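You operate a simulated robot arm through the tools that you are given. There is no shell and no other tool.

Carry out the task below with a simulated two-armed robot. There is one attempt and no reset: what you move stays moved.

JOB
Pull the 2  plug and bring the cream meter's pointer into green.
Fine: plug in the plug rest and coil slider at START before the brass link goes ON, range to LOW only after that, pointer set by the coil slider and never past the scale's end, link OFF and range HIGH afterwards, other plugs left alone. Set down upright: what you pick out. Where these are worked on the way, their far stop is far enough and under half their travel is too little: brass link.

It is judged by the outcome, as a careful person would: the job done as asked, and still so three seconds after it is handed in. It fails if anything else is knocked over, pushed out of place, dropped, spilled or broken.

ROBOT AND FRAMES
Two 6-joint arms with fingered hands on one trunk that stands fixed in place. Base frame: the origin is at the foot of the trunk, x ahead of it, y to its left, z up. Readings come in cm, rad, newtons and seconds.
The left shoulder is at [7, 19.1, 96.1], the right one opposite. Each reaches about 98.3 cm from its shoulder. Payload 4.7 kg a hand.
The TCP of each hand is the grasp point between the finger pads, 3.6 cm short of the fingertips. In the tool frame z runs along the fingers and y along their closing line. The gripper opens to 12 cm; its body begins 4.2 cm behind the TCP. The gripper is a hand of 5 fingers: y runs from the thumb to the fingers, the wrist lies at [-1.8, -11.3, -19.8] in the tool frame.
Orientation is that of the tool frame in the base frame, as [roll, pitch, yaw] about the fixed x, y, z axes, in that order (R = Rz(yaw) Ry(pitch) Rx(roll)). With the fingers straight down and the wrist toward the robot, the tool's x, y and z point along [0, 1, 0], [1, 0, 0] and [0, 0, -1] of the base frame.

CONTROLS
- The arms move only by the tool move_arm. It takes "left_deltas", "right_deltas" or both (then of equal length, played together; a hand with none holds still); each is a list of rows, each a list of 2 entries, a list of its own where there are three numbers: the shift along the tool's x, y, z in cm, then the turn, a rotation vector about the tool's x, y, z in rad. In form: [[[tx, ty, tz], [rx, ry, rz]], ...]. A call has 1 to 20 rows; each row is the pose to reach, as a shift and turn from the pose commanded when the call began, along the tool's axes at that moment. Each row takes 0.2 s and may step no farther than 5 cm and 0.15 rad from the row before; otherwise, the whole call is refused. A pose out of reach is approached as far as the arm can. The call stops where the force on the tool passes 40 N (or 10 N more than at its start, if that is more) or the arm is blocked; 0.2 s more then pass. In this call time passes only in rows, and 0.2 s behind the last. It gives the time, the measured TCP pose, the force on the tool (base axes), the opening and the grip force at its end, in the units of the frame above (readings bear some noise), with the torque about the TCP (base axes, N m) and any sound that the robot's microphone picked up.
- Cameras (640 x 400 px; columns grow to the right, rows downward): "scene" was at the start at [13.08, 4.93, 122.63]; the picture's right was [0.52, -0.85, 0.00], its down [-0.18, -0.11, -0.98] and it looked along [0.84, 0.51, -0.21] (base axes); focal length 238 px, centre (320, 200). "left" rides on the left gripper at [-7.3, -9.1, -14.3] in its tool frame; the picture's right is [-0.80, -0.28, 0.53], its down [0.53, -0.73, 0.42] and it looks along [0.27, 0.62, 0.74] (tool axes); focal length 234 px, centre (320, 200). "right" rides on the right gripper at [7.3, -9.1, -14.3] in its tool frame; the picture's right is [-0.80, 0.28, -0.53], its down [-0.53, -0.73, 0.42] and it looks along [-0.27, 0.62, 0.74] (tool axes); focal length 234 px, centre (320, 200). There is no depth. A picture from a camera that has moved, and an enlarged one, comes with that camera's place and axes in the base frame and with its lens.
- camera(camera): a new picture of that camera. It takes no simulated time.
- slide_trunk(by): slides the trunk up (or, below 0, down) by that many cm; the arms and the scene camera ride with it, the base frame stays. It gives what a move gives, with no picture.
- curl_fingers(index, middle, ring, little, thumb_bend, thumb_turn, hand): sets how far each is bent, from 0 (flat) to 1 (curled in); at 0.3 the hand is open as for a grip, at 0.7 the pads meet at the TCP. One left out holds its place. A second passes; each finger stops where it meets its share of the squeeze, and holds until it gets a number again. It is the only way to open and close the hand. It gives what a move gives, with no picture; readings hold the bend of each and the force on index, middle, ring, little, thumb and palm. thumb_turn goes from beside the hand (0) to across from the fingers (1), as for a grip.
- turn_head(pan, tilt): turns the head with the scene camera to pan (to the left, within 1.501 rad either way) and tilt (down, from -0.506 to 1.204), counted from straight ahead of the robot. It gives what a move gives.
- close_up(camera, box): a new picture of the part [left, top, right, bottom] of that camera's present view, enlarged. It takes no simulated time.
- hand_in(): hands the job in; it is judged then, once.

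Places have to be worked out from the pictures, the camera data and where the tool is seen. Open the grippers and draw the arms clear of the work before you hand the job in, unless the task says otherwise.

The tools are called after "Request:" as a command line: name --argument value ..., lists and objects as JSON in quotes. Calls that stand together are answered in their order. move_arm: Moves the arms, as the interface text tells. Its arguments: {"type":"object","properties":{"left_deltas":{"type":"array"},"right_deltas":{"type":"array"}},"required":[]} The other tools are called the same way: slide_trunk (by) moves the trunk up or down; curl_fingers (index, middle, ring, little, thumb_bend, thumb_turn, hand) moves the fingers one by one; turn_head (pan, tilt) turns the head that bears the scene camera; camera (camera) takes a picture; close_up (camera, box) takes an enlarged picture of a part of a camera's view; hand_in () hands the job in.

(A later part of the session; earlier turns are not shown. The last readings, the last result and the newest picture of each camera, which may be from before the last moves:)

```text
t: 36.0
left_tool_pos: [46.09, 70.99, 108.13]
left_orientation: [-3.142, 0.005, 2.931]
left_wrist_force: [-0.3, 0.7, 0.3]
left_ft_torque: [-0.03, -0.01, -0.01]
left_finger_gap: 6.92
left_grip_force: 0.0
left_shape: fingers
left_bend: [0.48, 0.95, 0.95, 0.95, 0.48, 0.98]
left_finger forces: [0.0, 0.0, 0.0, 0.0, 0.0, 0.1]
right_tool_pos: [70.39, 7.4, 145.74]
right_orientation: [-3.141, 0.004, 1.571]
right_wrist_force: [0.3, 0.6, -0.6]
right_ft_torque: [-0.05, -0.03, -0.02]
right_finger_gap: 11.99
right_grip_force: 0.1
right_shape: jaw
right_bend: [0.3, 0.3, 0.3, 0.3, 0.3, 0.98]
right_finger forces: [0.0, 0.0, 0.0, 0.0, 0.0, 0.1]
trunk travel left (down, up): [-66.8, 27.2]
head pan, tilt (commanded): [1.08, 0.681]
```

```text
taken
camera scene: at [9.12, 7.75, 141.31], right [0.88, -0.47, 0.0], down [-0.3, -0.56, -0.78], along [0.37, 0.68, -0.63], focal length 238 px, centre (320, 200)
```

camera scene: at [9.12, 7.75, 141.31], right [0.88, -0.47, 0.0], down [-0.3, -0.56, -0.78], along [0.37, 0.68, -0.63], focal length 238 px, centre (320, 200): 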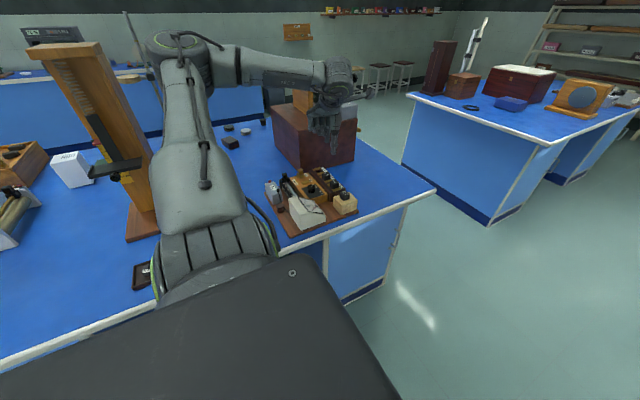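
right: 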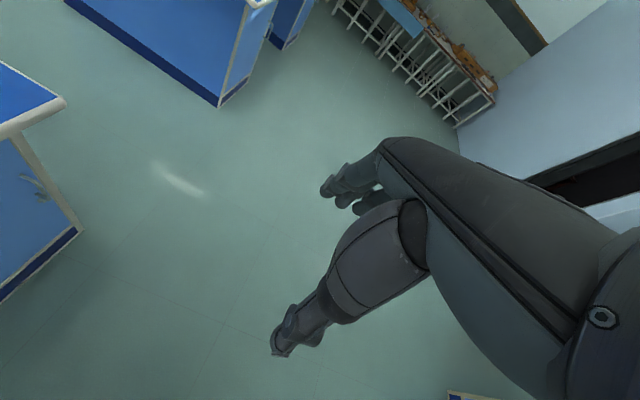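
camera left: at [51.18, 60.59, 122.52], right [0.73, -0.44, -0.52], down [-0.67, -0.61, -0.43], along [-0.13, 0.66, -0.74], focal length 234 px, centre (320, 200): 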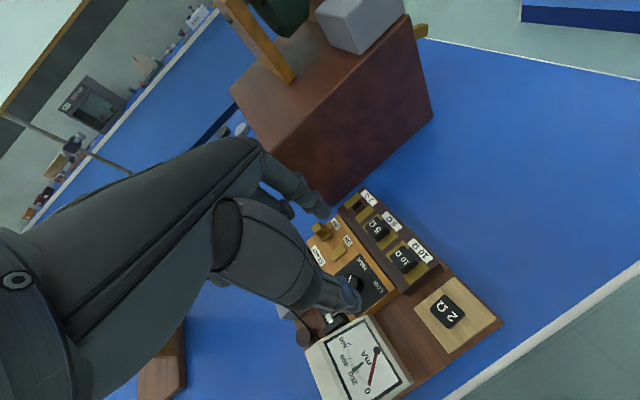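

At this heading the arm stopped at (46, 71, 108). The earlier orientation (heading 10°, tilt 25°) reaches best here, and pinching the link knob across x suits sliding it along y, so I'll return to that orientation above the link.

Request:
curl_fingers --hand "left" --index 0.5 --middle 0.45 --ring 0.25 --little 0.2 --thumb_bend 0.52

Request:
move_arm --left_deltas '[[[0.72, 1.08, 0.4], [-0.0289, 0.043, 0.1292]], [[1.44, 2.17, 0.8], [-0.0578, 0.0861, 0.2583]], [[2.16, 3.25, 1.2], [-0.0866, 0.1291, 0.3875]], [[2.88, 4.34, 1.6], [-0.1155, 0.1721, 0.5166]], [[3.6, 5.42, 2.0], [-0.1444, 0.2152, 0.6458]], [[4.32, 6.51, 2.4], [-0.1733, 0.2582, 0.7749]], [[5.04, 7.59, 2.8], [-0.2021, 0.3012, 0.9041]], [[5.76, 8.68, 3.2], [-0.231, 0.3443, 1.0332]], [[6.48, 9.76, 3.6], [-0.2599, 0.3873, 1.1624]], [[6.48, 9.76, 4.1], [-0.2599, 0.3873, 1.1624]]]'

Request:
camera --camera "left"

Request:
close_up --camera "scene" --box '[260, 100, 380, 220]'

```text
t: 37.0
left_tool_pos: [46.19, 70.98, 108.14]
left_orientation: [3.141, 0.005, 2.93]
left_wrist_force: [-0.7, 0.2, -0.1]
left_ft_torque: [0.02, 0.01, -0.01]
left_finger_gap: 6.1
left_grip_force: 0.1
left_shape: fingers
left_bend: [0.5, 0.45, 0.25, 0.2, 0.52, 0.98]
left_finger forces: [0.1, 0.0, 0.0, 0.0, 0.0, 0.0]
right_tool_pos: [70.67, 7.18, 145.62]
right_orientation: [3.141, 0.001, 1.571]
right_wrist_force: [0.1, 0.2, -0.1]
right_ft_torque: [0.0, 0.0, 0.02]
right_finger_gap: 12.02
right_grip_force: 0.1
right_shape: jaw
right_bend: [0.3, 0.3, 0.3, 0.3, 0.3, 0.98]
right_finger forces: [0.0, 0.0, 0.1, 0.0, 0.0, 0.0]
trunk travel left (down, up): [-66.8, 27.2]
head pan, tilt (commanded): [1.08, 0.681]
```

```text
t: 39.2
left_tool_pos: [51.16, 75.34, 101.74]
left_orientation: [3.132, -0.439, 1.751]
left_wrist_force: [-0.5, -0.4, 0.6]
left_ft_torque: [0.02, -0.01, 0.01]
left_finger_gap: 6.01
left_grip_force: 0.1
left_shape: fingers
left_bend: [0.5, 0.45, 0.25, 0.2, 0.52, 0.98]
left_finger forces: [0.0, 0.0, 0.0, 0.0, 0.1, 0.0]
left hand out of reach, approached as far as the arm can: row 1, 2, 3, 4, 5, 6, 7, 8, 9, 10
right_tool_pos: [70.43, 7.15, 145.81]
right_orientation: [-3.141, 0.0, 1.57]
right_wrist_force: [-0.2, 1.0, 0.0]
right_ft_torque: [-0.04, 0.0, 0.0]
right_finger_gap: 11.98
right_grip_force: 0.1
right_shape: jaw
right_bend: [0.3, 0.3, 0.3, 0.3, 0.3, 0.98]
right_finger forces: [0.1, 0.0, 0.0, 0.0, 0.1, 0.0]
trunk travel left (down, up): [-66.8, 27.2]
head pan, tilt (commanded): [1.08, 0.681]
```

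```text
taken
camera left: at [44.18, 61.34, 111.56], right [-0.18, -0.54, -0.82], down [-0.84, 0.52, -0.16], along [0.52, 0.66, -0.55], focal length 234 px, centre (320, 200)
```

left: 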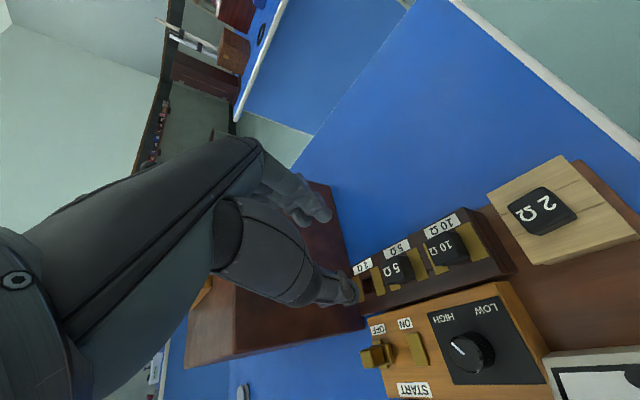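

```text
3.33 times, centred on (320, 160) of scene
camera zoom: at [9.1, 7.61, 141.32], right [0.88, -0.47, 0.0], down [-0.3, -0.56, -0.78], along [0.37, 0.69, -0.63], focal length 793 px, centre (320, 333)
```

zoom: 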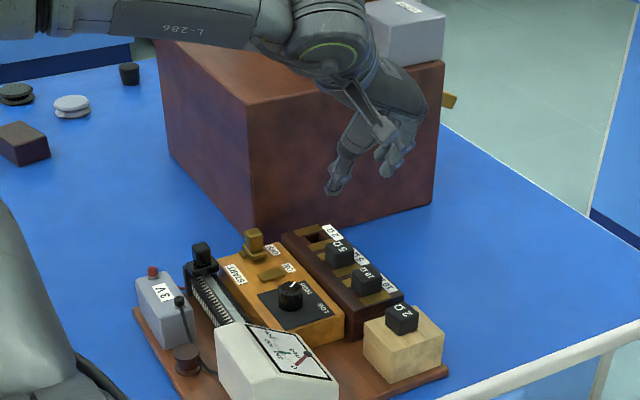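

The arm cannot hold heading 10° at smaller x. I'll try a radial heading (~57°, no tilt) over the link area, where a loose thumb–index cage can push the knob along y.

Request:
move_arm --left_deltas '[[[1.05, -1.03, -0.18], [0.0256, -0.0593, -0.1145]], [[2.1, -2.06, -0.37], [0.0512, -0.1186, -0.229]], [[3.15, -3.09, -0.55], [0.0768, -0.1779, -0.3435]], [[4.2, -4.13, -0.74], [0.1025, -0.2372, -0.4581]], [[5.25, -5.16, -0.92], [0.1281, -0.2965, -0.5726]], [[6.3, -6.19, -1.11], [0.1537, -0.3558, -0.6871]], [[7.35, -7.22, -1.29], [0.1793, -0.4151, -0.8016]]]'

Request:
camera --camera "scene"

```text
t: 40.8
left_tool_pos: [49.04, 75.59, 101.86]
left_orientation: [3.123, -0.033, 2.494]
left_wrist_force: [-0.2, -0.7, -0.4]
left_ft_torque: [0.05, -0.01, -0.01]
left_finger_gap: 5.99
left_grip_force: 0.1
left_shape: fingers
left_bend: [0.5, 0.45, 0.25, 0.2, 0.52, 0.98]
left_finger forces: [0.0, 0.1, 0.1, 0.1, 0.0, 0.0]
left hand out of reach, approached as far as the arm can: row 1, 2, 3, 4, 5, 6, 7
right_tool_pos: [70.59, 6.94, 145.74]
right_orientation: [-3.141, -0.001, 1.569]
right_wrist_force: [-0.1, -0.5, 0.7]
right_ft_torque: [0.05, 0.01, 0.02]
right_finger_gap: 11.99
right_grip_force: 0.1
right_shape: jaw
right_bend: [0.3, 0.3, 0.3, 0.3, 0.3, 0.98]
right_finger forces: [0.1, 0.0, 0.0, 0.0, 0.1, 0.1]
trunk travel left (down, up): [-66.8, 27.2]
head pan, tilt (commanded): [1.08, 0.681]
```

```text
taken
camera scene: at [9.11, 7.37, 141.34], right [0.88, -0.47, 0.0], down [-0.3, -0.55, -0.78], along [0.37, 0.69, -0.63], focal length 238 px, centre (320, 200)
```

scene: 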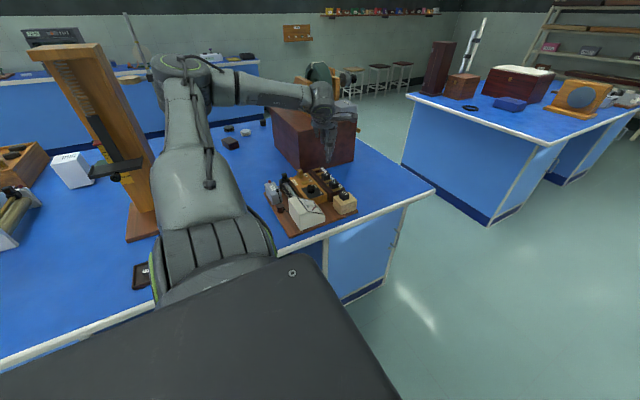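

I now understand the limit: the elbow pins near a fixed point, so the hand must stay lower relative to the shoulder. I'll raise the trunk 10 cm more, then move the hand down and toward the link with heading ~75°.

Request:
slide_trunk --by 10

Request:
move_arm --left_deltas '[[[0, 0, 4], [0, -0.01, -0.08]], [[0.5, 0.05, 8.17], [0, -0.02, -0.16]], [[3.4, 0.3, 8.17], [0, -0.03, -0.24]], [[6.3, 0.6, 8.17], [0, -0.033, -0.32]], [[9.22, 0.87, 8.17], [0, -0.033, -0.384]]]'

Request:
turn_head --pan 1.08 --tilt 0.78

Request:
camera --camera "scene"

Request:
camera --camera "left"

```text
t: 42.1
left_tool_pos: [49.26, 75.86, 111.7]
left_orientation: [3.125, -0.033, 2.492]
left_wrist_force: [-0.3, 0.3, 0.2]
left_ft_torque: [-0.03, -0.02, 0.01]
left_finger_gap: 6.0
left_grip_force: 0.1
left_shape: fingers
left_bend: [0.5, 0.45, 0.25, 0.2, 0.52, 0.98]
left_finger forces: [0.1, 0.0, 0.1, 0.0, 0.0, 0.0]
right_tool_pos: [70.47, 7.27, 155.68]
right_orientation: [-3.14, -0.001, 1.57]
right_wrist_force: [-0.4, 0.2, 0.0]
right_ft_torque: [-0.01, 0.04, 0.01]
right_finger_gap: 11.97
right_grip_force: 0.0
right_shape: jaw
right_bend: [0.3, 0.3, 0.3, 0.3, 0.3, 0.98]
right_finger forces: [0.1, 0.0, 0.0, 0.1, 0.1, 0.0]
trunk travel left (down, up): [-76.8, 17.2]
head pan, tilt (commanded): [1.08, 0.681]
```

```text
t: 43.3
left_tool_pos: [42.31, 82.32, 103.87]
left_orientation: [3.118, 0.009, 2.876]
left_wrist_force: [1.2, -0.3, -0.3]
left_ft_torque: [0.0, 0.03, 0.01]
left_finger_gap: 6.03
left_grip_force: 0.0
left_shape: fingers
left_bend: [0.5, 0.45, 0.25, 0.2, 0.52, 0.98]
left_finger forces: [0.0, 0.1, 0.0, 0.0, 0.0, 0.0]
right_tool_pos: [70.37, 7.25, 155.66]
right_orientation: [-3.141, 0.0, 1.572]
right_wrist_force: [0.3, -0.2, 0.7]
right_ft_torque: [-0.04, -0.03, -0.01]
right_finger_gap: 11.99
right_grip_force: 0.1
right_shape: jaw
right_bend: [0.3, 0.3, 0.3, 0.3, 0.3, 0.98]
right_finger forces: [0.1, 0.1, 0.0, 0.0, 0.1, 0.1]
trunk travel left (down, up): [-76.8, 17.2]
head pan, tilt (commanded): [1.08, 0.681]
```

```text
t: 44.0
left_tool_pos: [42.22, 82.24, 103.96]
left_orientation: [3.119, 0.009, 2.873]
left_wrist_force: [0.1, -0.3, 0.1]
left_ft_torque: [0.0, 0.04, 0.02]
left_finger_gap: 6.05
left_grip_force: 0.1
left_shape: fingers
left_bend: [0.5, 0.45, 0.25, 0.2, 0.52, 0.98]
left_finger forces: [0.0, 0.1, 0.0, 0.0, 0.0, 0.0]
right_tool_pos: [70.56, 7.23, 155.67]
right_orientation: [3.141, 0.0, 1.569]
right_wrist_force: [-0.2, 0.0, -0.2]
right_ft_torque: [0.03, -0.01, -0.01]
right_finger_gap: 11.98
right_grip_force: 0.1
right_shape: jaw
right_bend: [0.3, 0.3, 0.3, 0.3, 0.3, 0.98]
right_finger forces: [0.1, 0.0, 0.0, 0.1, 0.0, 0.0]
trunk travel left (down, up): [-76.8, 17.2]
head pan, tilt (commanded): [1.08, 0.78]
```

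```text
taken
camera scene: at [8.97, 7.27, 150.49], right [0.88, -0.47, 0.0], down [-0.33, -0.62, -0.71], along [0.33, 0.63, -0.7], focal length 238 px, centre (320, 200)
```

scene: 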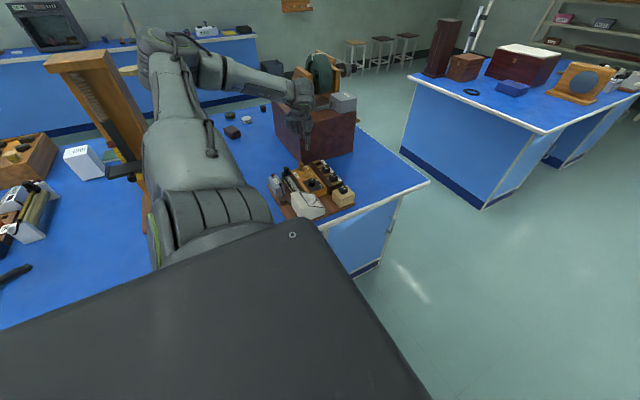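

```text
taken
camera left: at [46.62, 71.22, 118.15], right [0.71, -0.47, -0.53], down [-0.7, -0.56, -0.45], along [-0.08, 0.68, -0.72], focal length 234 px, centre (320, 200)
```

left: 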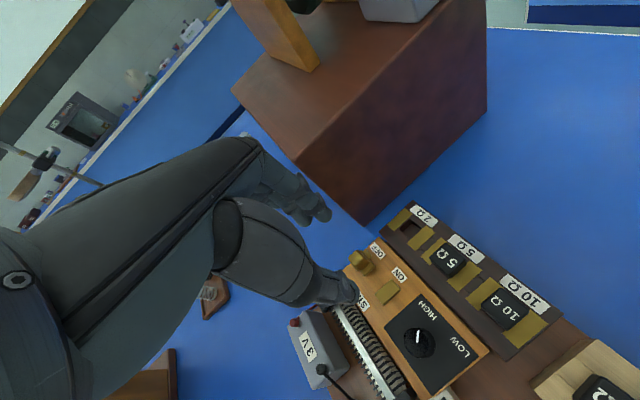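

The hand is now over the link area at heading ~75°. Close-ups to place the knob relative to fingers.

Request:
close_up --camera "left" --box '[260, 170, 440, 330]'

Request:
close_up --camera "scene" --box '[265, 90, 355, 220]'

Request:
close_up --camera "scene" --box '[270, 155, 330, 200]'

```text
2.50 times, centred on (350, 250) of left
camera zoom: at [46.62, 71.22, 118.15], right [0.71, -0.47, -0.53], down [-0.7, -0.56, -0.45], along [-0.08, 0.68, -0.72], focal length 585 px, centre (245, 75)
```

zoom: 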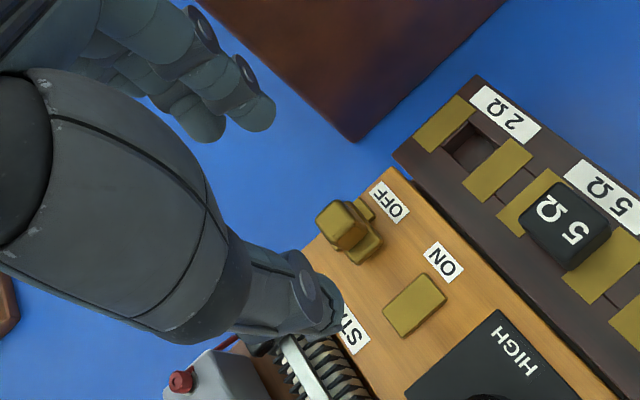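

```text
3.08 times, centred on (310, 155) of scene
camera zoom: at [8.97, 7.27, 150.49], right [0.88, -0.47, 0.0], down [-0.33, -0.62, -0.71], along [0.33, 0.63, -0.7], focal length 732 px, centre (351, 338)
```

zoom: 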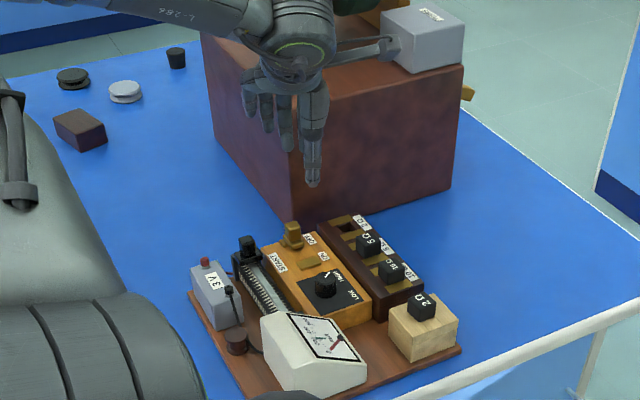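

```text
8.89 times, centred on (300, 178) of scene
camera zoom: at [8.97, 7.27, 150.49], right [0.88, -0.47, 0.0], down [-0.33, -0.62, -0.71], along [0.33, 0.63, -0.7], focal length 2114 px, centre (498, 400)
```

zoom: 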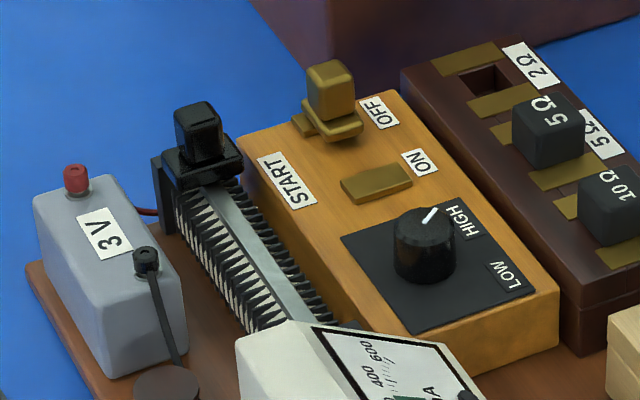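

The link knob is at about (41.8, 85.5). I'll centre the open thumb–index cage over it and lower by the trunk to just above it.

Request:
move_arm --left_deltas '[[[1.28, 2.97, 0.07], [0, 0, 0]]]'

Request:
slide_trunk --by -7.5

Request:
close_up --camera "left" --box '[260, 170, 420, 310]'

Request:
close_up --camera "scene" --box '[265, 110, 345, 180]'

```text
t: 44.4
left_tool_pos: [41.76, 85.61, 103.82]
left_orientation: [3.12, 0.009, 2.875]
left_wrist_force: [0.3, 0.6, 0.0]
left_ft_torque: [-0.01, -0.02, -0.02]
left_finger_gap: 6.03
left_grip_force: 0.1
left_shape: fingers
left_bend: [0.5, 0.45, 0.25, 0.2, 0.52, 0.98]
left_finger forces: [0.0, 0.1, 0.1, 0.0, 0.1, 0.1]
right_tool_pos: [70.59, 7.5, 155.69]
right_orientation: [3.142, 0.002, 1.571]
right_wrist_force: [0.0, 0.5, -1.0]
right_ft_torque: [-0.04, -0.06, 0.01]
right_finger_gap: 11.98
right_grip_force: 0.0
right_shape: jaw
right_bend: [0.3, 0.3, 0.3, 0.3, 0.3, 0.98]
right_finger forces: [0.0, 0.0, 0.1, 0.0, 0.0, 0.0]
trunk travel left (down, up): [-76.8, 17.2]
head pan, tilt (commanded): [1.08, 0.78]
```

```text
t: 45.5
left_tool_pos: [41.8, 85.47, 96.33]
left_orientation: [3.119, 0.009, 2.877]
left_wrist_force: [0.3, 1.0, -0.1]
left_ft_torque: [0.02, 0.01, 0.07]
left_finger_gap: 6.04
left_grip_force: 0.1
left_shape: fingers
left_bend: [0.5, 0.45, 0.25, 0.2, 0.52, 0.98]
left_finger forces: [0.1, 0.0, 0.0, 0.0, 0.1, 0.1]
right_tool_pos: [70.57, 7.29, 148.31]
right_orientation: [3.14, 0.0, 1.57]
right_wrist_force: [-0.1, 0.3, 0.7]
right_ft_torque: [0.0, 0.0, 0.03]
right_finger_gap: 12.01
right_grip_force: 0.0
right_shape: jaw
right_bend: [0.3, 0.3, 0.3, 0.3, 0.3, 0.98]
right_finger forces: [0.1, 0.0, 0.0, 0.0, 0.1, 0.0]
trunk travel left (down, up): [-69.3, 24.7]
head pan, tilt (commanded): [1.08, 0.78]
```

```text
2.86 times, centred on (340, 240) of left
camera zoom: at [46.11, 74.44, 110.63], right [0.71, -0.47, -0.53], down [-0.7, -0.56, -0.45], along [-0.08, 0.68, -0.73], focal length 669 px, centre (263, 86)
```

zoom: 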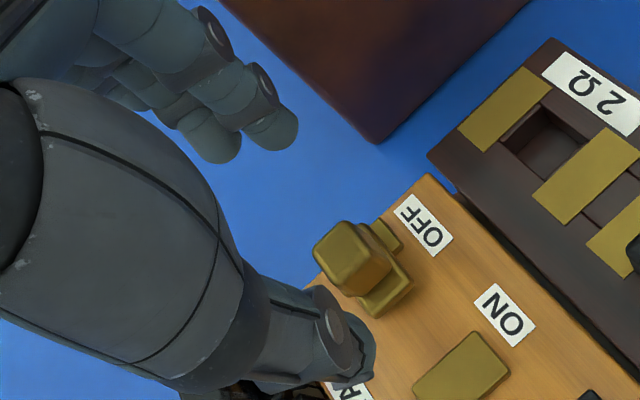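

```text
5.71 times, centred on (305, 145) of scene
camera zoom: at [8.95, 7.3, 142.99], right [0.88, -0.47, 0.0], down [-0.33, -0.62, -0.71], along [0.33, 0.63, -0.7], focal length 1359 px, centre (406, 514)
```

zoom: 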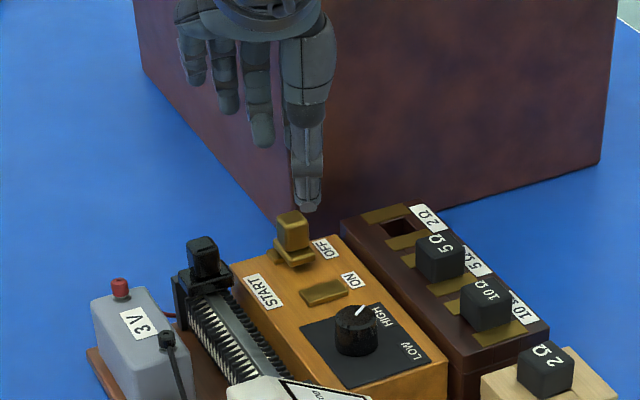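

Thumb/index line sits about 0.9 cm too far in +x relative to the knob. I'll correct that and lower 4.5 cm so the cage surrounds the knob.

Request:
move_arm --left_deltas '[[[0.89, -0.14, 0], [0, 0, 0]]]'

Request:
slide_trunk --by -4.3

Request:
close_up --camera "left" --box '[260, 170, 420, 310]'

Request:
close_up --camera "scene" --box '[275, 115, 335, 165]'

```text
t: 45.9
left_tool_pos: [40.84, 85.4, 96.49]
left_orientation: [3.12, 0.007, 2.873]
left_wrist_force: [0.3, -1.0, -0.3]
left_ft_torque: [0.01, 0.01, 0.03]
left_finger_gap: 6.0
left_grip_force: 0.0
left_shape: fingers
left_bend: [0.5, 0.45, 0.25, 0.2, 0.52, 0.98]
left_finger forces: [0.1, 0.1, 0.0, 0.1, 0.0, 0.0]
right_tool_pos: [70.54, 7.13, 148.15]
right_orientation: [-3.14, 0.0, 1.571]
right_wrist_force: [0.1, 0.1, 0.9]
right_ft_torque: [0.02, -0.03, 0.01]
right_finger_gap: 12.02
right_grip_force: 0.0
right_shape: jaw
right_bend: [0.3, 0.3, 0.3, 0.3, 0.3, 0.98]
right_finger forces: [0.0, 0.0, 0.0, 0.1, 0.0, 0.1]
trunk travel left (down, up): [-69.3, 24.7]
head pan, tilt (commanded): [1.08, 0.78]
```

```text
t: 46.8
left_tool_pos: [40.81, 85.49, 92.18]
left_orientation: [3.119, 0.008, 2.874]
left_wrist_force: [-0.3, 0.7, -0.3]
left_ft_torque: [0.01, -0.03, -0.01]
left_finger_gap: 6.0
left_grip_force: 0.1
left_shape: fingers
left_bend: [0.5, 0.45, 0.25, 0.2, 0.52, 0.98]
left_finger forces: [0.1, 0.0, 0.1, 0.0, 0.0, 0.0]
right_tool_pos: [70.35, 7.27, 143.85]
right_orientation: [-3.142, 0.001, 1.57]
right_wrist_force: [-0.1, -0.1, 0.3]
right_ft_torque: [0.01, -0.04, 0.04]
right_finger_gap: 12.0
right_grip_force: 0.1
right_shape: jaw
right_bend: [0.3, 0.3, 0.3, 0.3, 0.3, 0.98]
right_finger forces: [0.0, 0.1, 0.1, 0.0, 0.0, 0.1]
trunk travel left (down, up): [-65.0, 29.0]
head pan, tilt (commanded): [1.08, 0.78]
```

```text
2.86 times, centred on (340, 240) of left
camera zoom: at [45.2, 74.51, 106.33], right [0.71, -0.47, -0.53], down [-0.7, -0.56, -0.45], along [-0.08, 0.68, -0.73], focal length 669 px, centre (263, 86)
```

zoom: 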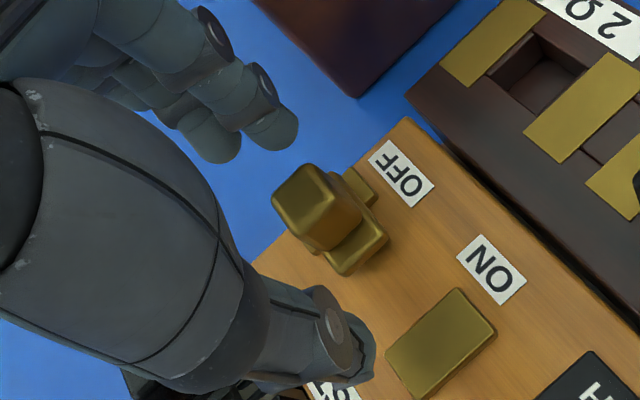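

```text
8.00 times, centred on (305, 140) of scene
camera zoom: at [8.91, 7.28, 138.69], right [0.88, -0.47, 0.0], down [-0.33, -0.62, -0.71], along [0.34, 0.63, -0.7], focal length 1903 px, centre (440, 680)
```

zoom: 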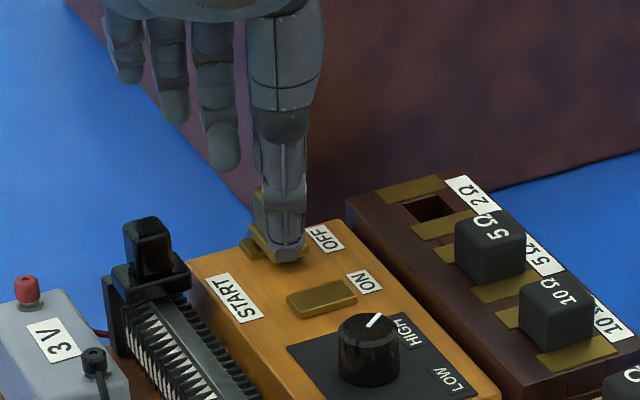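

The thumb is in front of the knob and the index behind it. I'll lower 0.6 cm more and narrow the cage loosely around the knob.

Request:
slide_trunk --by -0.6

Request:
curl_fingers --hand "left" --index 0.6 --thumb_bend 0.59

Request:
close_up --camera "left" --box '[260, 170, 420, 310]'

Request:
close_up --camera "scene" --box '[275, 115, 335, 165]'

```text
t: 47.3
left_tool_pos: [40.84, 85.51, 91.51]
left_orientation: [3.117, 0.008, 2.875]
left_wrist_force: [-1.0, -0.6, -0.4]
left_ft_torque: [0.02, -0.01, -0.02]
left_finger_gap: 6.02
left_grip_force: 0.0
left_shape: fingers
left_bend: [0.5, 0.45, 0.25, 0.2, 0.52, 0.98]
left_finger forces: [0.0, 0.0, 0.0, 0.1, 0.0, 0.1]
right_tool_pos: [70.47, 7.18, 143.32]
right_orientation: [-3.141, 0.002, 1.57]
right_wrist_force: [0.0, 0.2, -0.3]
right_ft_torque: [-0.01, 0.01, 0.05]
right_finger_gap: 11.97
right_grip_force: 0.0
right_shape: jaw
right_bend: [0.3, 0.3, 0.3, 0.3, 0.3, 0.98]
right_finger forces: [0.0, 0.0, 0.0, 0.0, 0.0, 0.0]
trunk travel left (down, up): [-64.4, 29.6]
head pan, tilt (commanded): [1.08, 0.78]
```

```text
t: 48.3
left_tool_pos: [40.86, 85.54, 91.41]
left_orientation: [3.122, 0.007, 2.873]
left_wrist_force: [0.0, -0.7, 0.1]
left_ft_torque: [0.03, 0.02, -0.03]
left_finger_gap: 3.54
left_grip_force: 0.0
left_shape: fingers
left_bend: [0.6, 0.45, 0.25, 0.2, 0.59, 0.98]
left_finger forces: [0.4, 0.0, 0.1, 0.1, 0.0, 0.0]
right_tool_pos: [70.59, 7.15, 143.27]
right_orientation: [-3.141, 0.001, 1.572]
right_wrist_force: [-0.1, -0.6, -0.6]
right_ft_torque: [0.0, -0.01, -0.01]
right_finger_gap: 11.98
right_grip_force: 0.0
right_shape: jaw
right_bend: [0.3, 0.3, 0.3, 0.3, 0.3, 0.98]
right_finger forces: [0.0, 0.0, 0.0, 0.1, 0.0, 0.0]
trunk travel left (down, up): [-64.4, 29.6]
head pan, tilt (commanded): [1.08, 0.78]
```

```text
2.86 times, centred on (340, 240) of left
camera zoom: at [45.23, 74.51, 105.7], right [0.71, -0.47, -0.53], down [-0.7, -0.56, -0.45], along [-0.08, 0.68, -0.73], focal length 669 px, centre (263, 86)
```

zoom: 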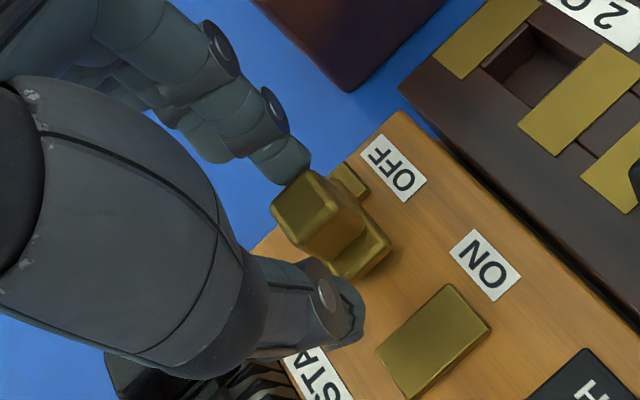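

```text
8.00 times, centred on (305, 140) of scene
camera zoom: at [8.96, 7.29, 138.08], right [0.88, -0.47, 0.0], down [-0.33, -0.62, -0.71], along [0.33, 0.63, -0.7], focal length 1903 px, centre (440, 680)
```

zoom: 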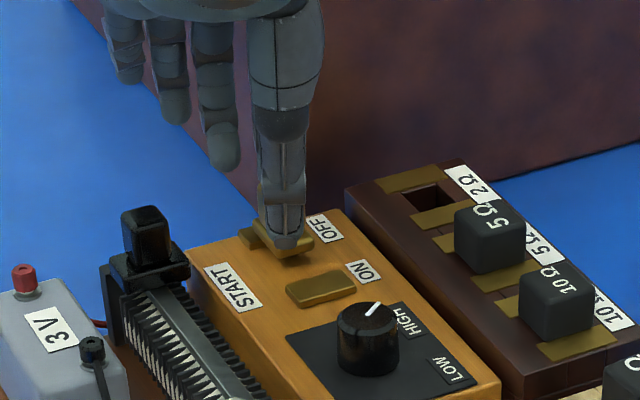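

The index has just touched the knob's far side. I'll pull −y by 2 cm and check that the link slides.

Request:
move_arm --left_deltas '[[[-0.18, -0.64, -0.01], [0, 0, 0]], [[-0.35, -1.29, -0.03], [0, 0, 0]], [[-0.53, -1.93, -0.04], [0, 0, 0]]]'

Request:
close_up --camera "left" --box '[260, 170, 420, 310]'

Request:
close_up --camera "scene" --box '[275, 120, 335, 170]'

```text
t: 49.1
left_tool_pos: [40.96, 84.1, 91.52]
left_orientation: [3.121, 0.006, 2.874]
left_wrist_force: [-0.6, 0.2, -0.1]
left_ft_torque: [0.01, -0.03, -0.02]
left_finger_gap: 3.54
left_grip_force: 0.0
left_shape: fingers
left_bend: [0.6, 0.45, 0.25, 0.2, 0.59, 0.98]
left_finger forces: [0.1, 0.0, 0.1, 0.1, 0.0, 0.0]
left hand out of reach, approached as far as the arm can: row 3
right_tool_pos: [70.57, 7.3, 143.22]
right_orientation: [-3.14, 0.0, 1.571]
right_wrist_force: [0.3, 0.0, -0.4]
right_ft_torque: [0.0, -0.03, 0.02]
right_finger_gap: 12.01
right_grip_force: 0.0
right_shape: jaw
right_bend: [0.3, 0.3, 0.3, 0.3, 0.3, 0.98]
right_finger forces: [0.1, 0.0, 0.0, 0.0, 0.0, 0.1]
trunk travel left (down, up): [-64.4, 29.6]
head pan, tilt (commanded): [1.08, 0.78]
```

```text
2.86 times, centred on (340, 240) of left
camera zoom: at [45.34, 73.17, 105.61], right [0.71, -0.47, -0.53], down [-0.7, -0.56, -0.44], along [-0.08, 0.68, -0.73], focal length 669 px, centre (263, 86)
```

zoom: 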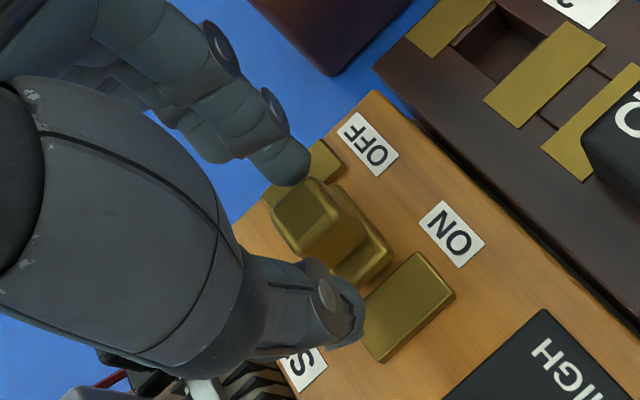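

```text
8.00 times, centred on (305, 145) of scene
camera zoom: at [8.97, 7.31, 138.08], right [0.88, -0.47, 0.0], down [-0.33, -0.62, -0.71], along [0.33, 0.63, -0.7], focal length 1903 px, centre (440, 640)
```

zoom: 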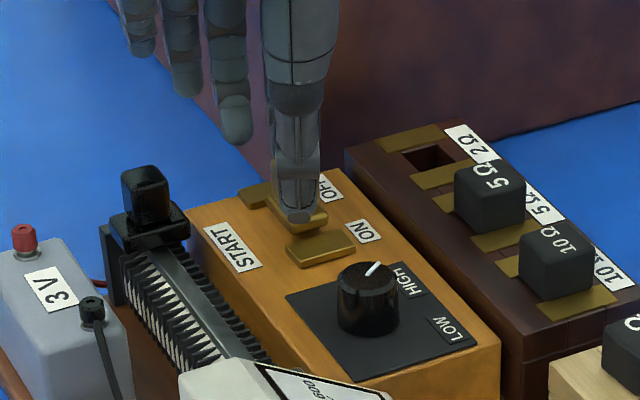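

The link slides with the index, but the arm is at its elbow limit again. I'll lift straight up with the trunk by 15 cm, then bring the hand back down with the arm (slightly +y to clear the knob), which gives it room.

Request:
slide_trunk --by 15

Request:
move_arm --left_deltas '[[[0.07, 0.04, 4], [0, 0, 0]], [[0.14, 0.07, 7.5], [0, 0, 0]], [[0.2, 0.1, 10], [0, 0, 0]]]'

Request:
close_up --camera "left" --box '[260, 170, 420, 310]'

Request:
camera --camera "scene"

```text
t: 50.9
left_tool_pos: [40.96, 84.07, 106.36]
left_orientation: [3.121, 0.007, 2.876]
left_wrist_force: [0.3, 0.4, -0.4]
left_ft_torque: [0.03, 0.02, 0.01]
left_finger_gap: 3.5
left_grip_force: 0.0
left_shape: fingers
left_bend: [0.6, 0.45, 0.25, 0.2, 0.59, 0.98]
left_finger forces: [0.0, 0.0, 0.0, 0.0, 0.0, 0.0]
right_tool_pos: [70.47, 7.18, 158.2]
right_orientation: [-3.139, 0.0, 1.57]
right_wrist_force: [-0.4, 0.0, -0.1]
right_ft_torque: [-0.02, -0.01, -0.02]
right_finger_gap: 12.0
right_grip_force: 0.2
right_shape: jaw
right_bend: [0.3, 0.3, 0.3, 0.3, 0.3, 0.98]
right_finger forces: [0.0, 0.0, 0.1, 0.0, 0.0, 0.0]
trunk travel left (down, up): [-79.4, 14.6]
head pan, tilt (commanded): [1.08, 0.78]
```

```text
t: 51.7
left_tool_pos: [41.05, 84.29, 96.28]
left_orientation: [3.121, 0.006, 2.875]
left_wrist_force: [0.7, -0.2, 0.0]
left_ft_torque: [0.02, 0.0, 0.01]
left_finger_gap: 3.47
left_grip_force: 0.0
left_shape: fingers
left_bend: [0.6, 0.45, 0.25, 0.2, 0.59, 0.98]
left_finger forces: [0.0, 0.0, 0.0, 0.0, 0.0, 0.0]
right_tool_pos: [70.48, 7.01, 158.23]
right_orientation: [-3.14, -0.001, 1.569]
right_wrist_force: [0.4, -1.4, -0.1]
right_ft_torque: [0.04, 0.01, 0.02]
right_finger_gap: 12.01
right_grip_force: 0.1
right_shape: jaw
right_bend: [0.3, 0.3, 0.3, 0.3, 0.3, 0.98]
right_finger forces: [0.0, 0.1, 0.1, 0.0, 0.1, 0.1]
trunk travel left (down, up): [-79.4, 14.6]
head pan, tilt (commanded): [1.08, 0.78]
```

```text
2.86 times, centred on (340, 240) of left
camera zoom: at [45.37, 73.31, 110.58], right [0.71, -0.47, -0.53], down [-0.7, -0.56, -0.44], along [-0.08, 0.68, -0.73], focal length 669 px, centre (263, 86)
```

zoom: 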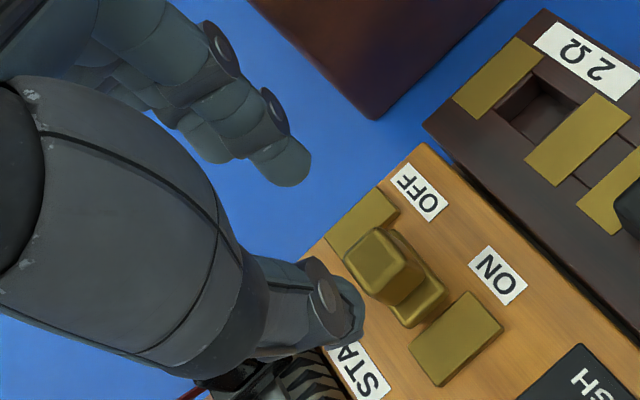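

```text
taken
camera scene: at [9.03, 7.17, 153.09], right [0.88, -0.47, 0.0], down [-0.33, -0.62, -0.71], along [0.34, 0.63, -0.7], focal length 238 px, centre (320, 200)
```

scene: 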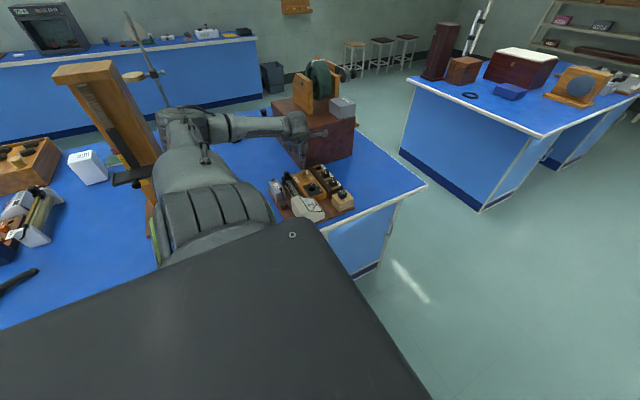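

The link stayed where I left it. I'll lower the cage around it again with a touch of +y clearance.

Request:
move_arm --left_deltas '[[[0.1, 0.12, 1.6], [0, 0, 0]], [[0.15, 0.17, 3.2], [0, 0, 0]], [[0.17, 0.17, 4.8], [0, 0, 0]]]'

Request:
close_up --camera "left" --box '[260, 170, 420, 310]'

Request:
close_up --camera "scene" --box '[275, 145, 335, 195]'

```text
t: 52.5
left_tool_pos: [40.89, 84.81, 91.66]
left_orientation: [3.12, 0.006, 2.875]
left_wrist_force: [-0.5, 0.3, -0.5]
left_ft_torque: [-0.01, -0.01, 0.0]
left_finger_gap: 3.49
left_grip_force: 0.1
left_shape: fingers
left_bend: [0.6, 0.45, 0.25, 0.2, 0.59, 0.98]
left_finger forces: [0.1, 0.0, 0.0, 0.1, 0.0, 0.0]
right_tool_pos: [70.43, 7.23, 158.16]
right_orientation: [-3.141, -0.001, 1.572]
right_wrist_force: [1.0, -0.2, 0.5]
right_ft_torque: [-0.03, -0.02, 0.0]
right_finger_gap: 12.0
right_grip_force: 0.1
right_shape: jaw
right_bend: [0.3, 0.3, 0.3, 0.3, 0.3, 0.98]
right_finger forces: [0.0, 0.1, 0.0, 0.0, 0.0, 0.1]
trunk travel left (down, up): [-79.4, 14.6]
head pan, tilt (commanded): [1.08, 0.78]
```

```text
2.86 times, centred on (340, 240) of left
camera zoom: at [45.19, 73.81, 105.79], right [0.71, -0.47, -0.53], down [-0.7, -0.56, -0.44], along [-0.08, 0.68, -0.73], focal length 669 px, centre (263, 86)
```

zoom: 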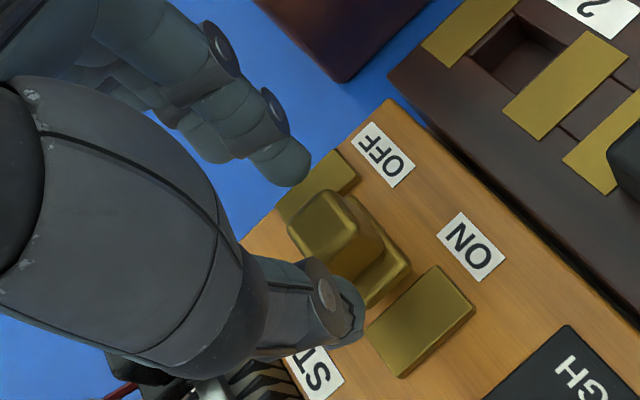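

```text
8.00 times, centred on (305, 170) of scene
camera zoom: at [8.96, 7.33, 153.09], right [0.88, -0.47, 0.0], down [-0.33, -0.62, -0.71], along [0.33, 0.63, -0.7], focal length 1903 px, centre (440, 440)
```

zoom: 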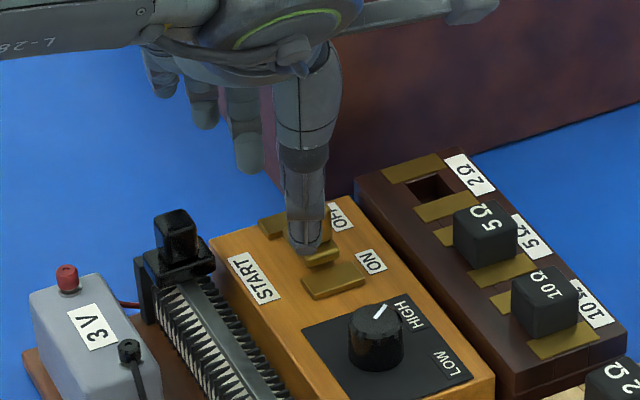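

Knob is inside the cage. I'll pull −y 4 cm in small rows toward ON.

Request:
move_arm --left_deltas '[[[-0.21, -0.77, -0.02], [0, 0, 0]], [[-0.42, -1.54, -0.03], [0, 0, 0]], [[-0.64, -2.31, -0.05], [0, 0, 0]], [[-0.85, -3.09, -0.06], [0, 0, 0]], [[-1.06, -3.86, -0.08], [0, 0, 0]]]'

Request:
close_up --camera "left" --box '[260, 170, 420, 310]'

Request:
close_up --camera "scene" --box '[275, 150, 345, 215]'

```text
t: 53.7
left_tool_pos: [40.43, 81.05, 91.65]
left_orientation: [3.12, 0.006, 2.879]
left_wrist_force: [-4.6, 15.5, 5.4]
left_ft_torque: [0.65, 0.04, 0.46]
left_finger_gap: 5.38
left_grip_force: 7.5
left_shape: fingers
left_bend: [0.47, 0.45, 0.25, 0.2, 0.59, 0.98]
left_finger forces: [15.6, 0.0, 0.1, 0.0, 0.1, 0.0]
right_tool_pos: [70.33, 7.52, 158.43]
right_orientation: [3.14, 0.0, 1.573]
right_wrist_force: [0.5, 0.5, -0.4]
right_ft_torque: [-0.02, 0.03, 0.01]
right_finger_gap: 12.0
right_grip_force: 0.0
right_shape: jaw
right_bend: [0.3, 0.3, 0.3, 0.3, 0.3, 0.98]
right_finger forces: [0.0, 0.1, 0.0, 0.1, 0.1, 0.1]
trunk travel left (down, up): [-79.4, 14.6]
head pan, tilt (commanded): [1.08, 0.78]
```

```text
2.86 times, centred on (340, 240) of left
camera zoom: at [44.98, 70.06, 105.77], right [0.71, -0.47, -0.53], down [-0.7, -0.56, -0.44], along [-0.09, 0.68, -0.72], focal length 669 px, centre (263, 86)
```

zoom: 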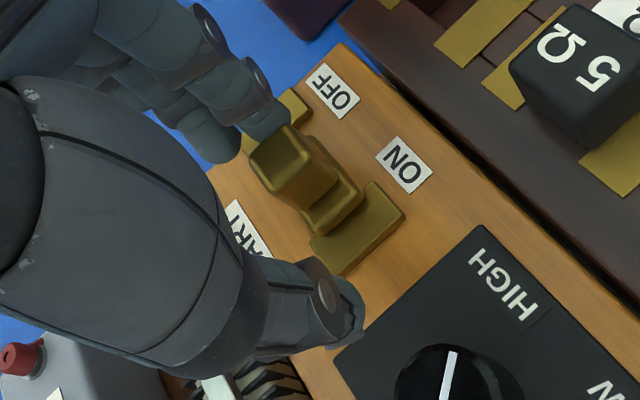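

```text
6.15 times, centred on (310, 182) of scene
camera zoom: at [8.8, 7.5, 153.09], right [0.88, -0.47, 0.0], down [-0.33, -0.62, -0.71], along [0.33, 0.63, -0.7], focal length 1464 px, centre (382, 308)
```

zoom: 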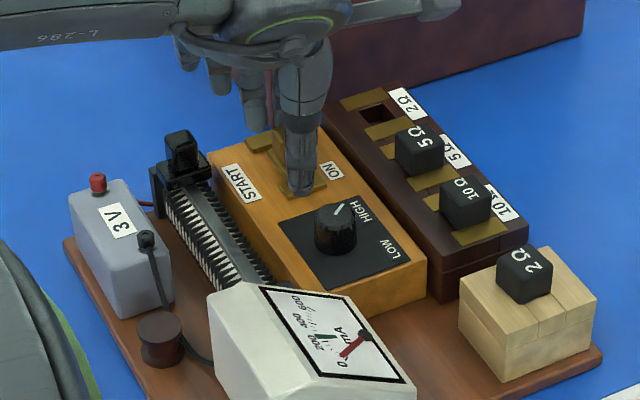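

The index is being pushed back at ~15 N. I'll look closely at how far the link has gone relative to the ON contact.

Request:
close_up --camera "left" --box '[310, 190, 380, 260]'

Request:
close_up --camera "scene" --box '[295, 160, 325, 190]'

Request:
close_up --camera "scene" --box '[295, 195, 335, 225]'

```text
5.71 times, centred on (345, 225) of left
camera zoom: at [44.98, 70.06, 105.77], right [0.71, -0.47, -0.53], down [-0.7, -0.56, -0.44], along [-0.09, 0.68, -0.72], focal length 1338 px, centre (177, 57)
```

zoom: 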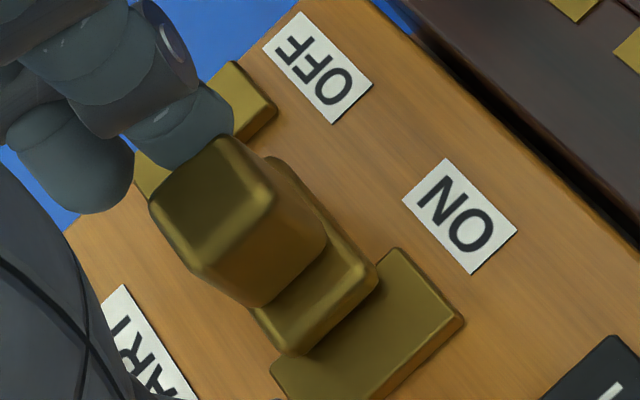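

```text
13.33 times, centred on (310, 175) of scene
camera zoom: at [8.8, 7.5, 153.09], right [0.88, -0.47, 0.0], down [-0.33, -0.62, -0.71], along [0.33, 0.63, -0.7], focal length 3171 px, centre (453, 533)
```

zoom: 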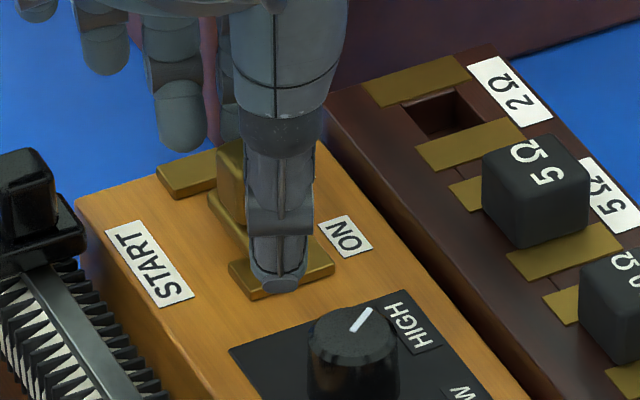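

```text
13.33 times, centred on (315, 210) of scene
camera zoom: at [8.8, 7.5, 153.09], right [0.88, -0.47, 0.0], down [-0.33, -0.62, -0.71], along [0.33, 0.63, -0.7], focal length 3171 px, centre (387, 67)
```

zoom: 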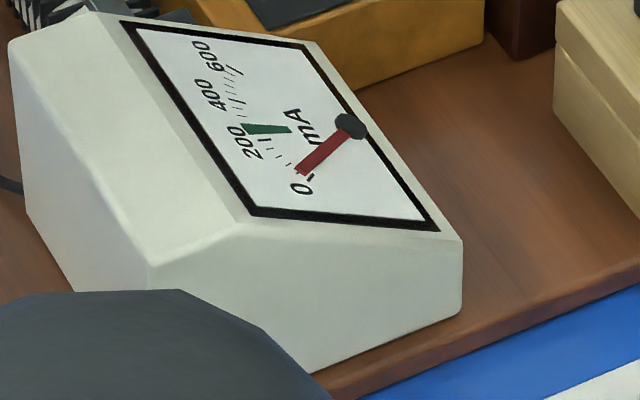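

The link plate has just met the ON bar's edge (about 70% of the travel), with roughly 1.2 cm to go. I'll drive the index (and middle) closed to push it further.

Request:
curl_fingers --hand "left" --index 0.66 --middle 0.62

Request:
close_up --camera "left" --box '[290, 180, 390, 270]'

Request:
close_up --camera "scene" --box '[290, 160, 330, 190]'

```text
t: 54.7
left_tool_pos: [40.71, 80.88, 91.58]
left_orientation: [3.121, 0.007, 2.876]
left_wrist_force: [-7.7, 14.0, 2.8]
left_ft_torque: [0.48, 0.15, 0.48]
left_finger_gap: 5.58
left_grip_force: 6.9
left_shape: fingers
left_bend: [0.46, 0.62, 0.25, 0.2, 0.59, 0.98]
left_finger forces: [13.7, 0.2, 0.1, 0.0, 0.1, 0.0]
right_tool_pos: [70.35, 7.43, 158.33]
right_orientation: [-3.141, 0.002, 1.572]
right_wrist_force: [0.6, 1.0, 0.0]
right_ft_torque: [0.01, -0.02, -0.02]
right_finger_gap: 11.98
right_grip_force: 0.1
right_shape: jaw
right_bend: [0.3, 0.3, 0.3, 0.3, 0.3, 0.98]
right_finger forces: [0.1, 0.0, 0.0, 0.0, 0.0, 0.1]
trunk travel left (down, up): [-79.4, 14.6]
head pan, tilt (commanded): [1.08, 0.78]
```

```text
4.44 times, centred on (340, 225) of left
camera zoom: at [45.05, 69.94, 105.74], right [0.71, -0.47, -0.53], down [-0.7, -0.56, -0.44], along [-0.09, 0.68, -0.73], focal length 1041 px, centre (231, 89)
```

zoom: 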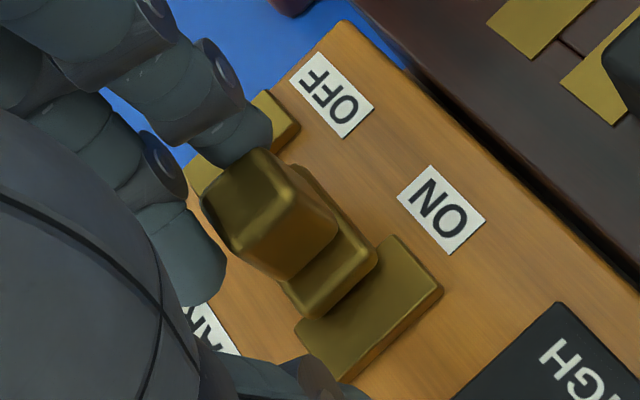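

```text
13.33 times, centred on (310, 175) of scene
camera zoom: at [8.81, 7.48, 153.08], right [0.88, -0.47, 0.0], down [-0.33, -0.62, -0.71], along [0.34, 0.63, -0.7], focal length 3171 px, centre (453, 533)
```

zoom: 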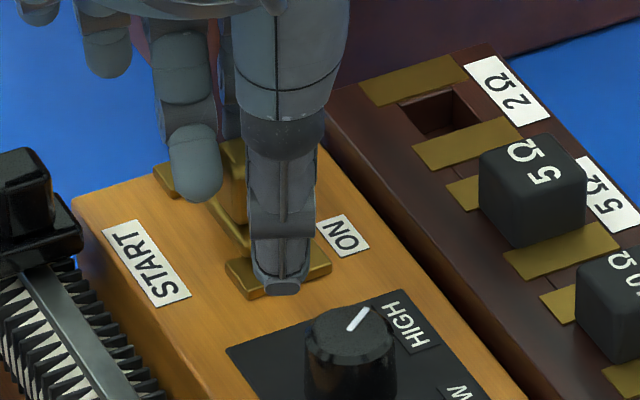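

The link isn't moving further under ~14 N. Let me check whether the circuit is already closed by zooming in on the meter pointer.

Request:
close_up --camera "scene" --box '[300, 196, 325, 214]'

Request:
close_up --camera "left" --box '[320, 200, 370, 250]'

```text
16.00 times, centred on (312, 205) of scene
camera zoom: at [8.81, 7.48, 153.08], right [0.88, -0.47, 0.0], down [-0.33, -0.62, -0.71], along [0.34, 0.63, -0.7], focal length 3806 px, centre (440, 120)
```

zoom: 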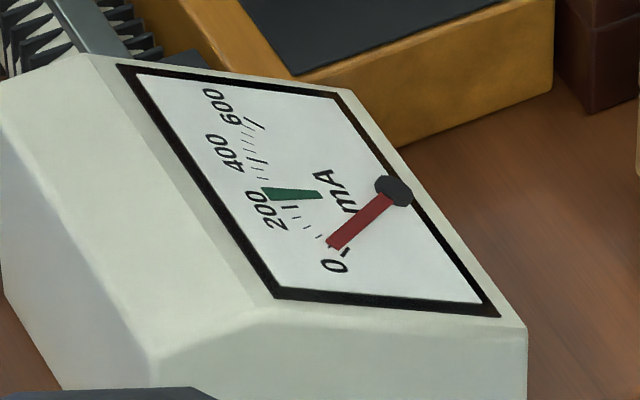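

```text
8.00 times, centred on (345, 225) of left
camera zoom: at [45.05, 69.94, 105.74], right [0.71, -0.47, -0.53], down [-0.7, -0.56, -0.44], along [-0.09, 0.68, -0.73], focal length 1873 px, centre (120, 0)
```

zoom: 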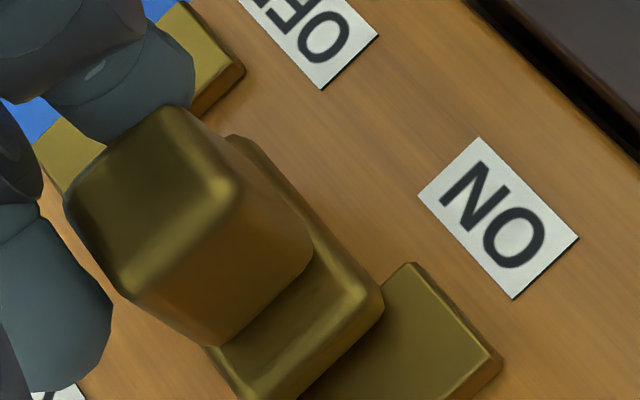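

The zero tick is now visible beside the pointer, so the pointer has moved slightly off 0: the circuit is closed. I'll make one modest extra push (0.7 cm) to confirm the link is at its far stop.

Request:
move_arm --left_deltas '[[[-0.1, -0.34, 0], [0, 0, 0]], [[-0.19, -0.68, 0], [0, 0, 0]]]'

Request:
close_up --camera "left" --box '[320, 190, 380, 250]'

Request:
close_up --camera "scene" --box '[300, 196, 325, 214]'

```text
t: 55.3
left_tool_pos: [40.69, 80.31, 91.47]
left_orientation: [3.121, 0.007, 2.877]
left_wrist_force: [-8.7, 19.0, 1.3]
left_ft_torque: [0.62, 0.22, 0.68]
left_finger_gap: 6.12
left_grip_force: 9.0
left_shape: fingers
left_bend: [0.42, 0.62, 0.25, 0.2, 0.59, 0.98]
left_finger forces: [19.1, 0.1, 0.1, 0.0, 0.0, 0.1]
right_tool_pos: [70.35, 7.62, 158.35]
right_orientation: [3.141, 0.001, 1.57]
right_wrist_force: [0.4, -0.7, -0.3]
right_ft_torque: [-0.04, 0.02, -0.02]
right_finger_gap: 11.98
right_grip_force: 0.1
right_shape: jaw
right_bend: [0.3, 0.3, 0.3, 0.3, 0.3, 0.98]
right_finger forces: [0.0, 0.0, 0.0, 0.0, 0.0, 0.0]
trunk travel left (down, up): [-79.4, 14.6]
head pan, tilt (commanded): [1.08, 0.78]
```

```text
6.67 times, centred on (350, 220) of left
camera zoom: at [45.06, 69.36, 105.72], right [0.71, -0.47, -0.53], down [-0.7, -0.56, -0.44], along [-0.09, 0.68, -0.73], focal length 1561 px, centre (120, 67)
```

zoom: 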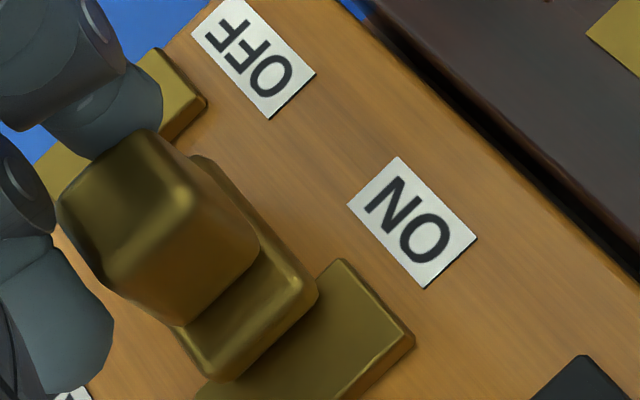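

```text
16.00 times, centred on (312, 205) of scene
camera zoom: at [8.79, 7.59, 153.08], right [0.88, -0.47, 0.0], down [-0.33, -0.62, -0.71], along [0.34, 0.63, -0.7], focal length 3806 px, centre (440, 120)
```

zoom: 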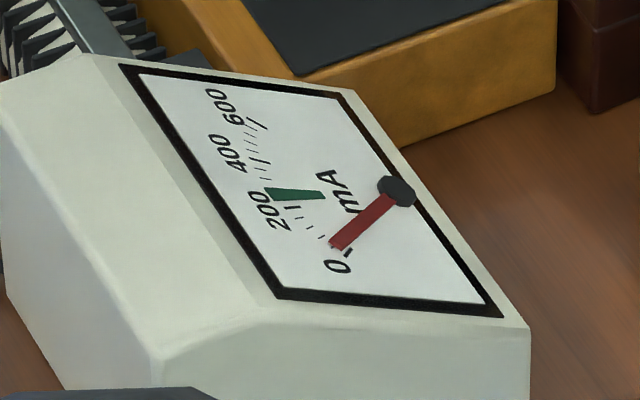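

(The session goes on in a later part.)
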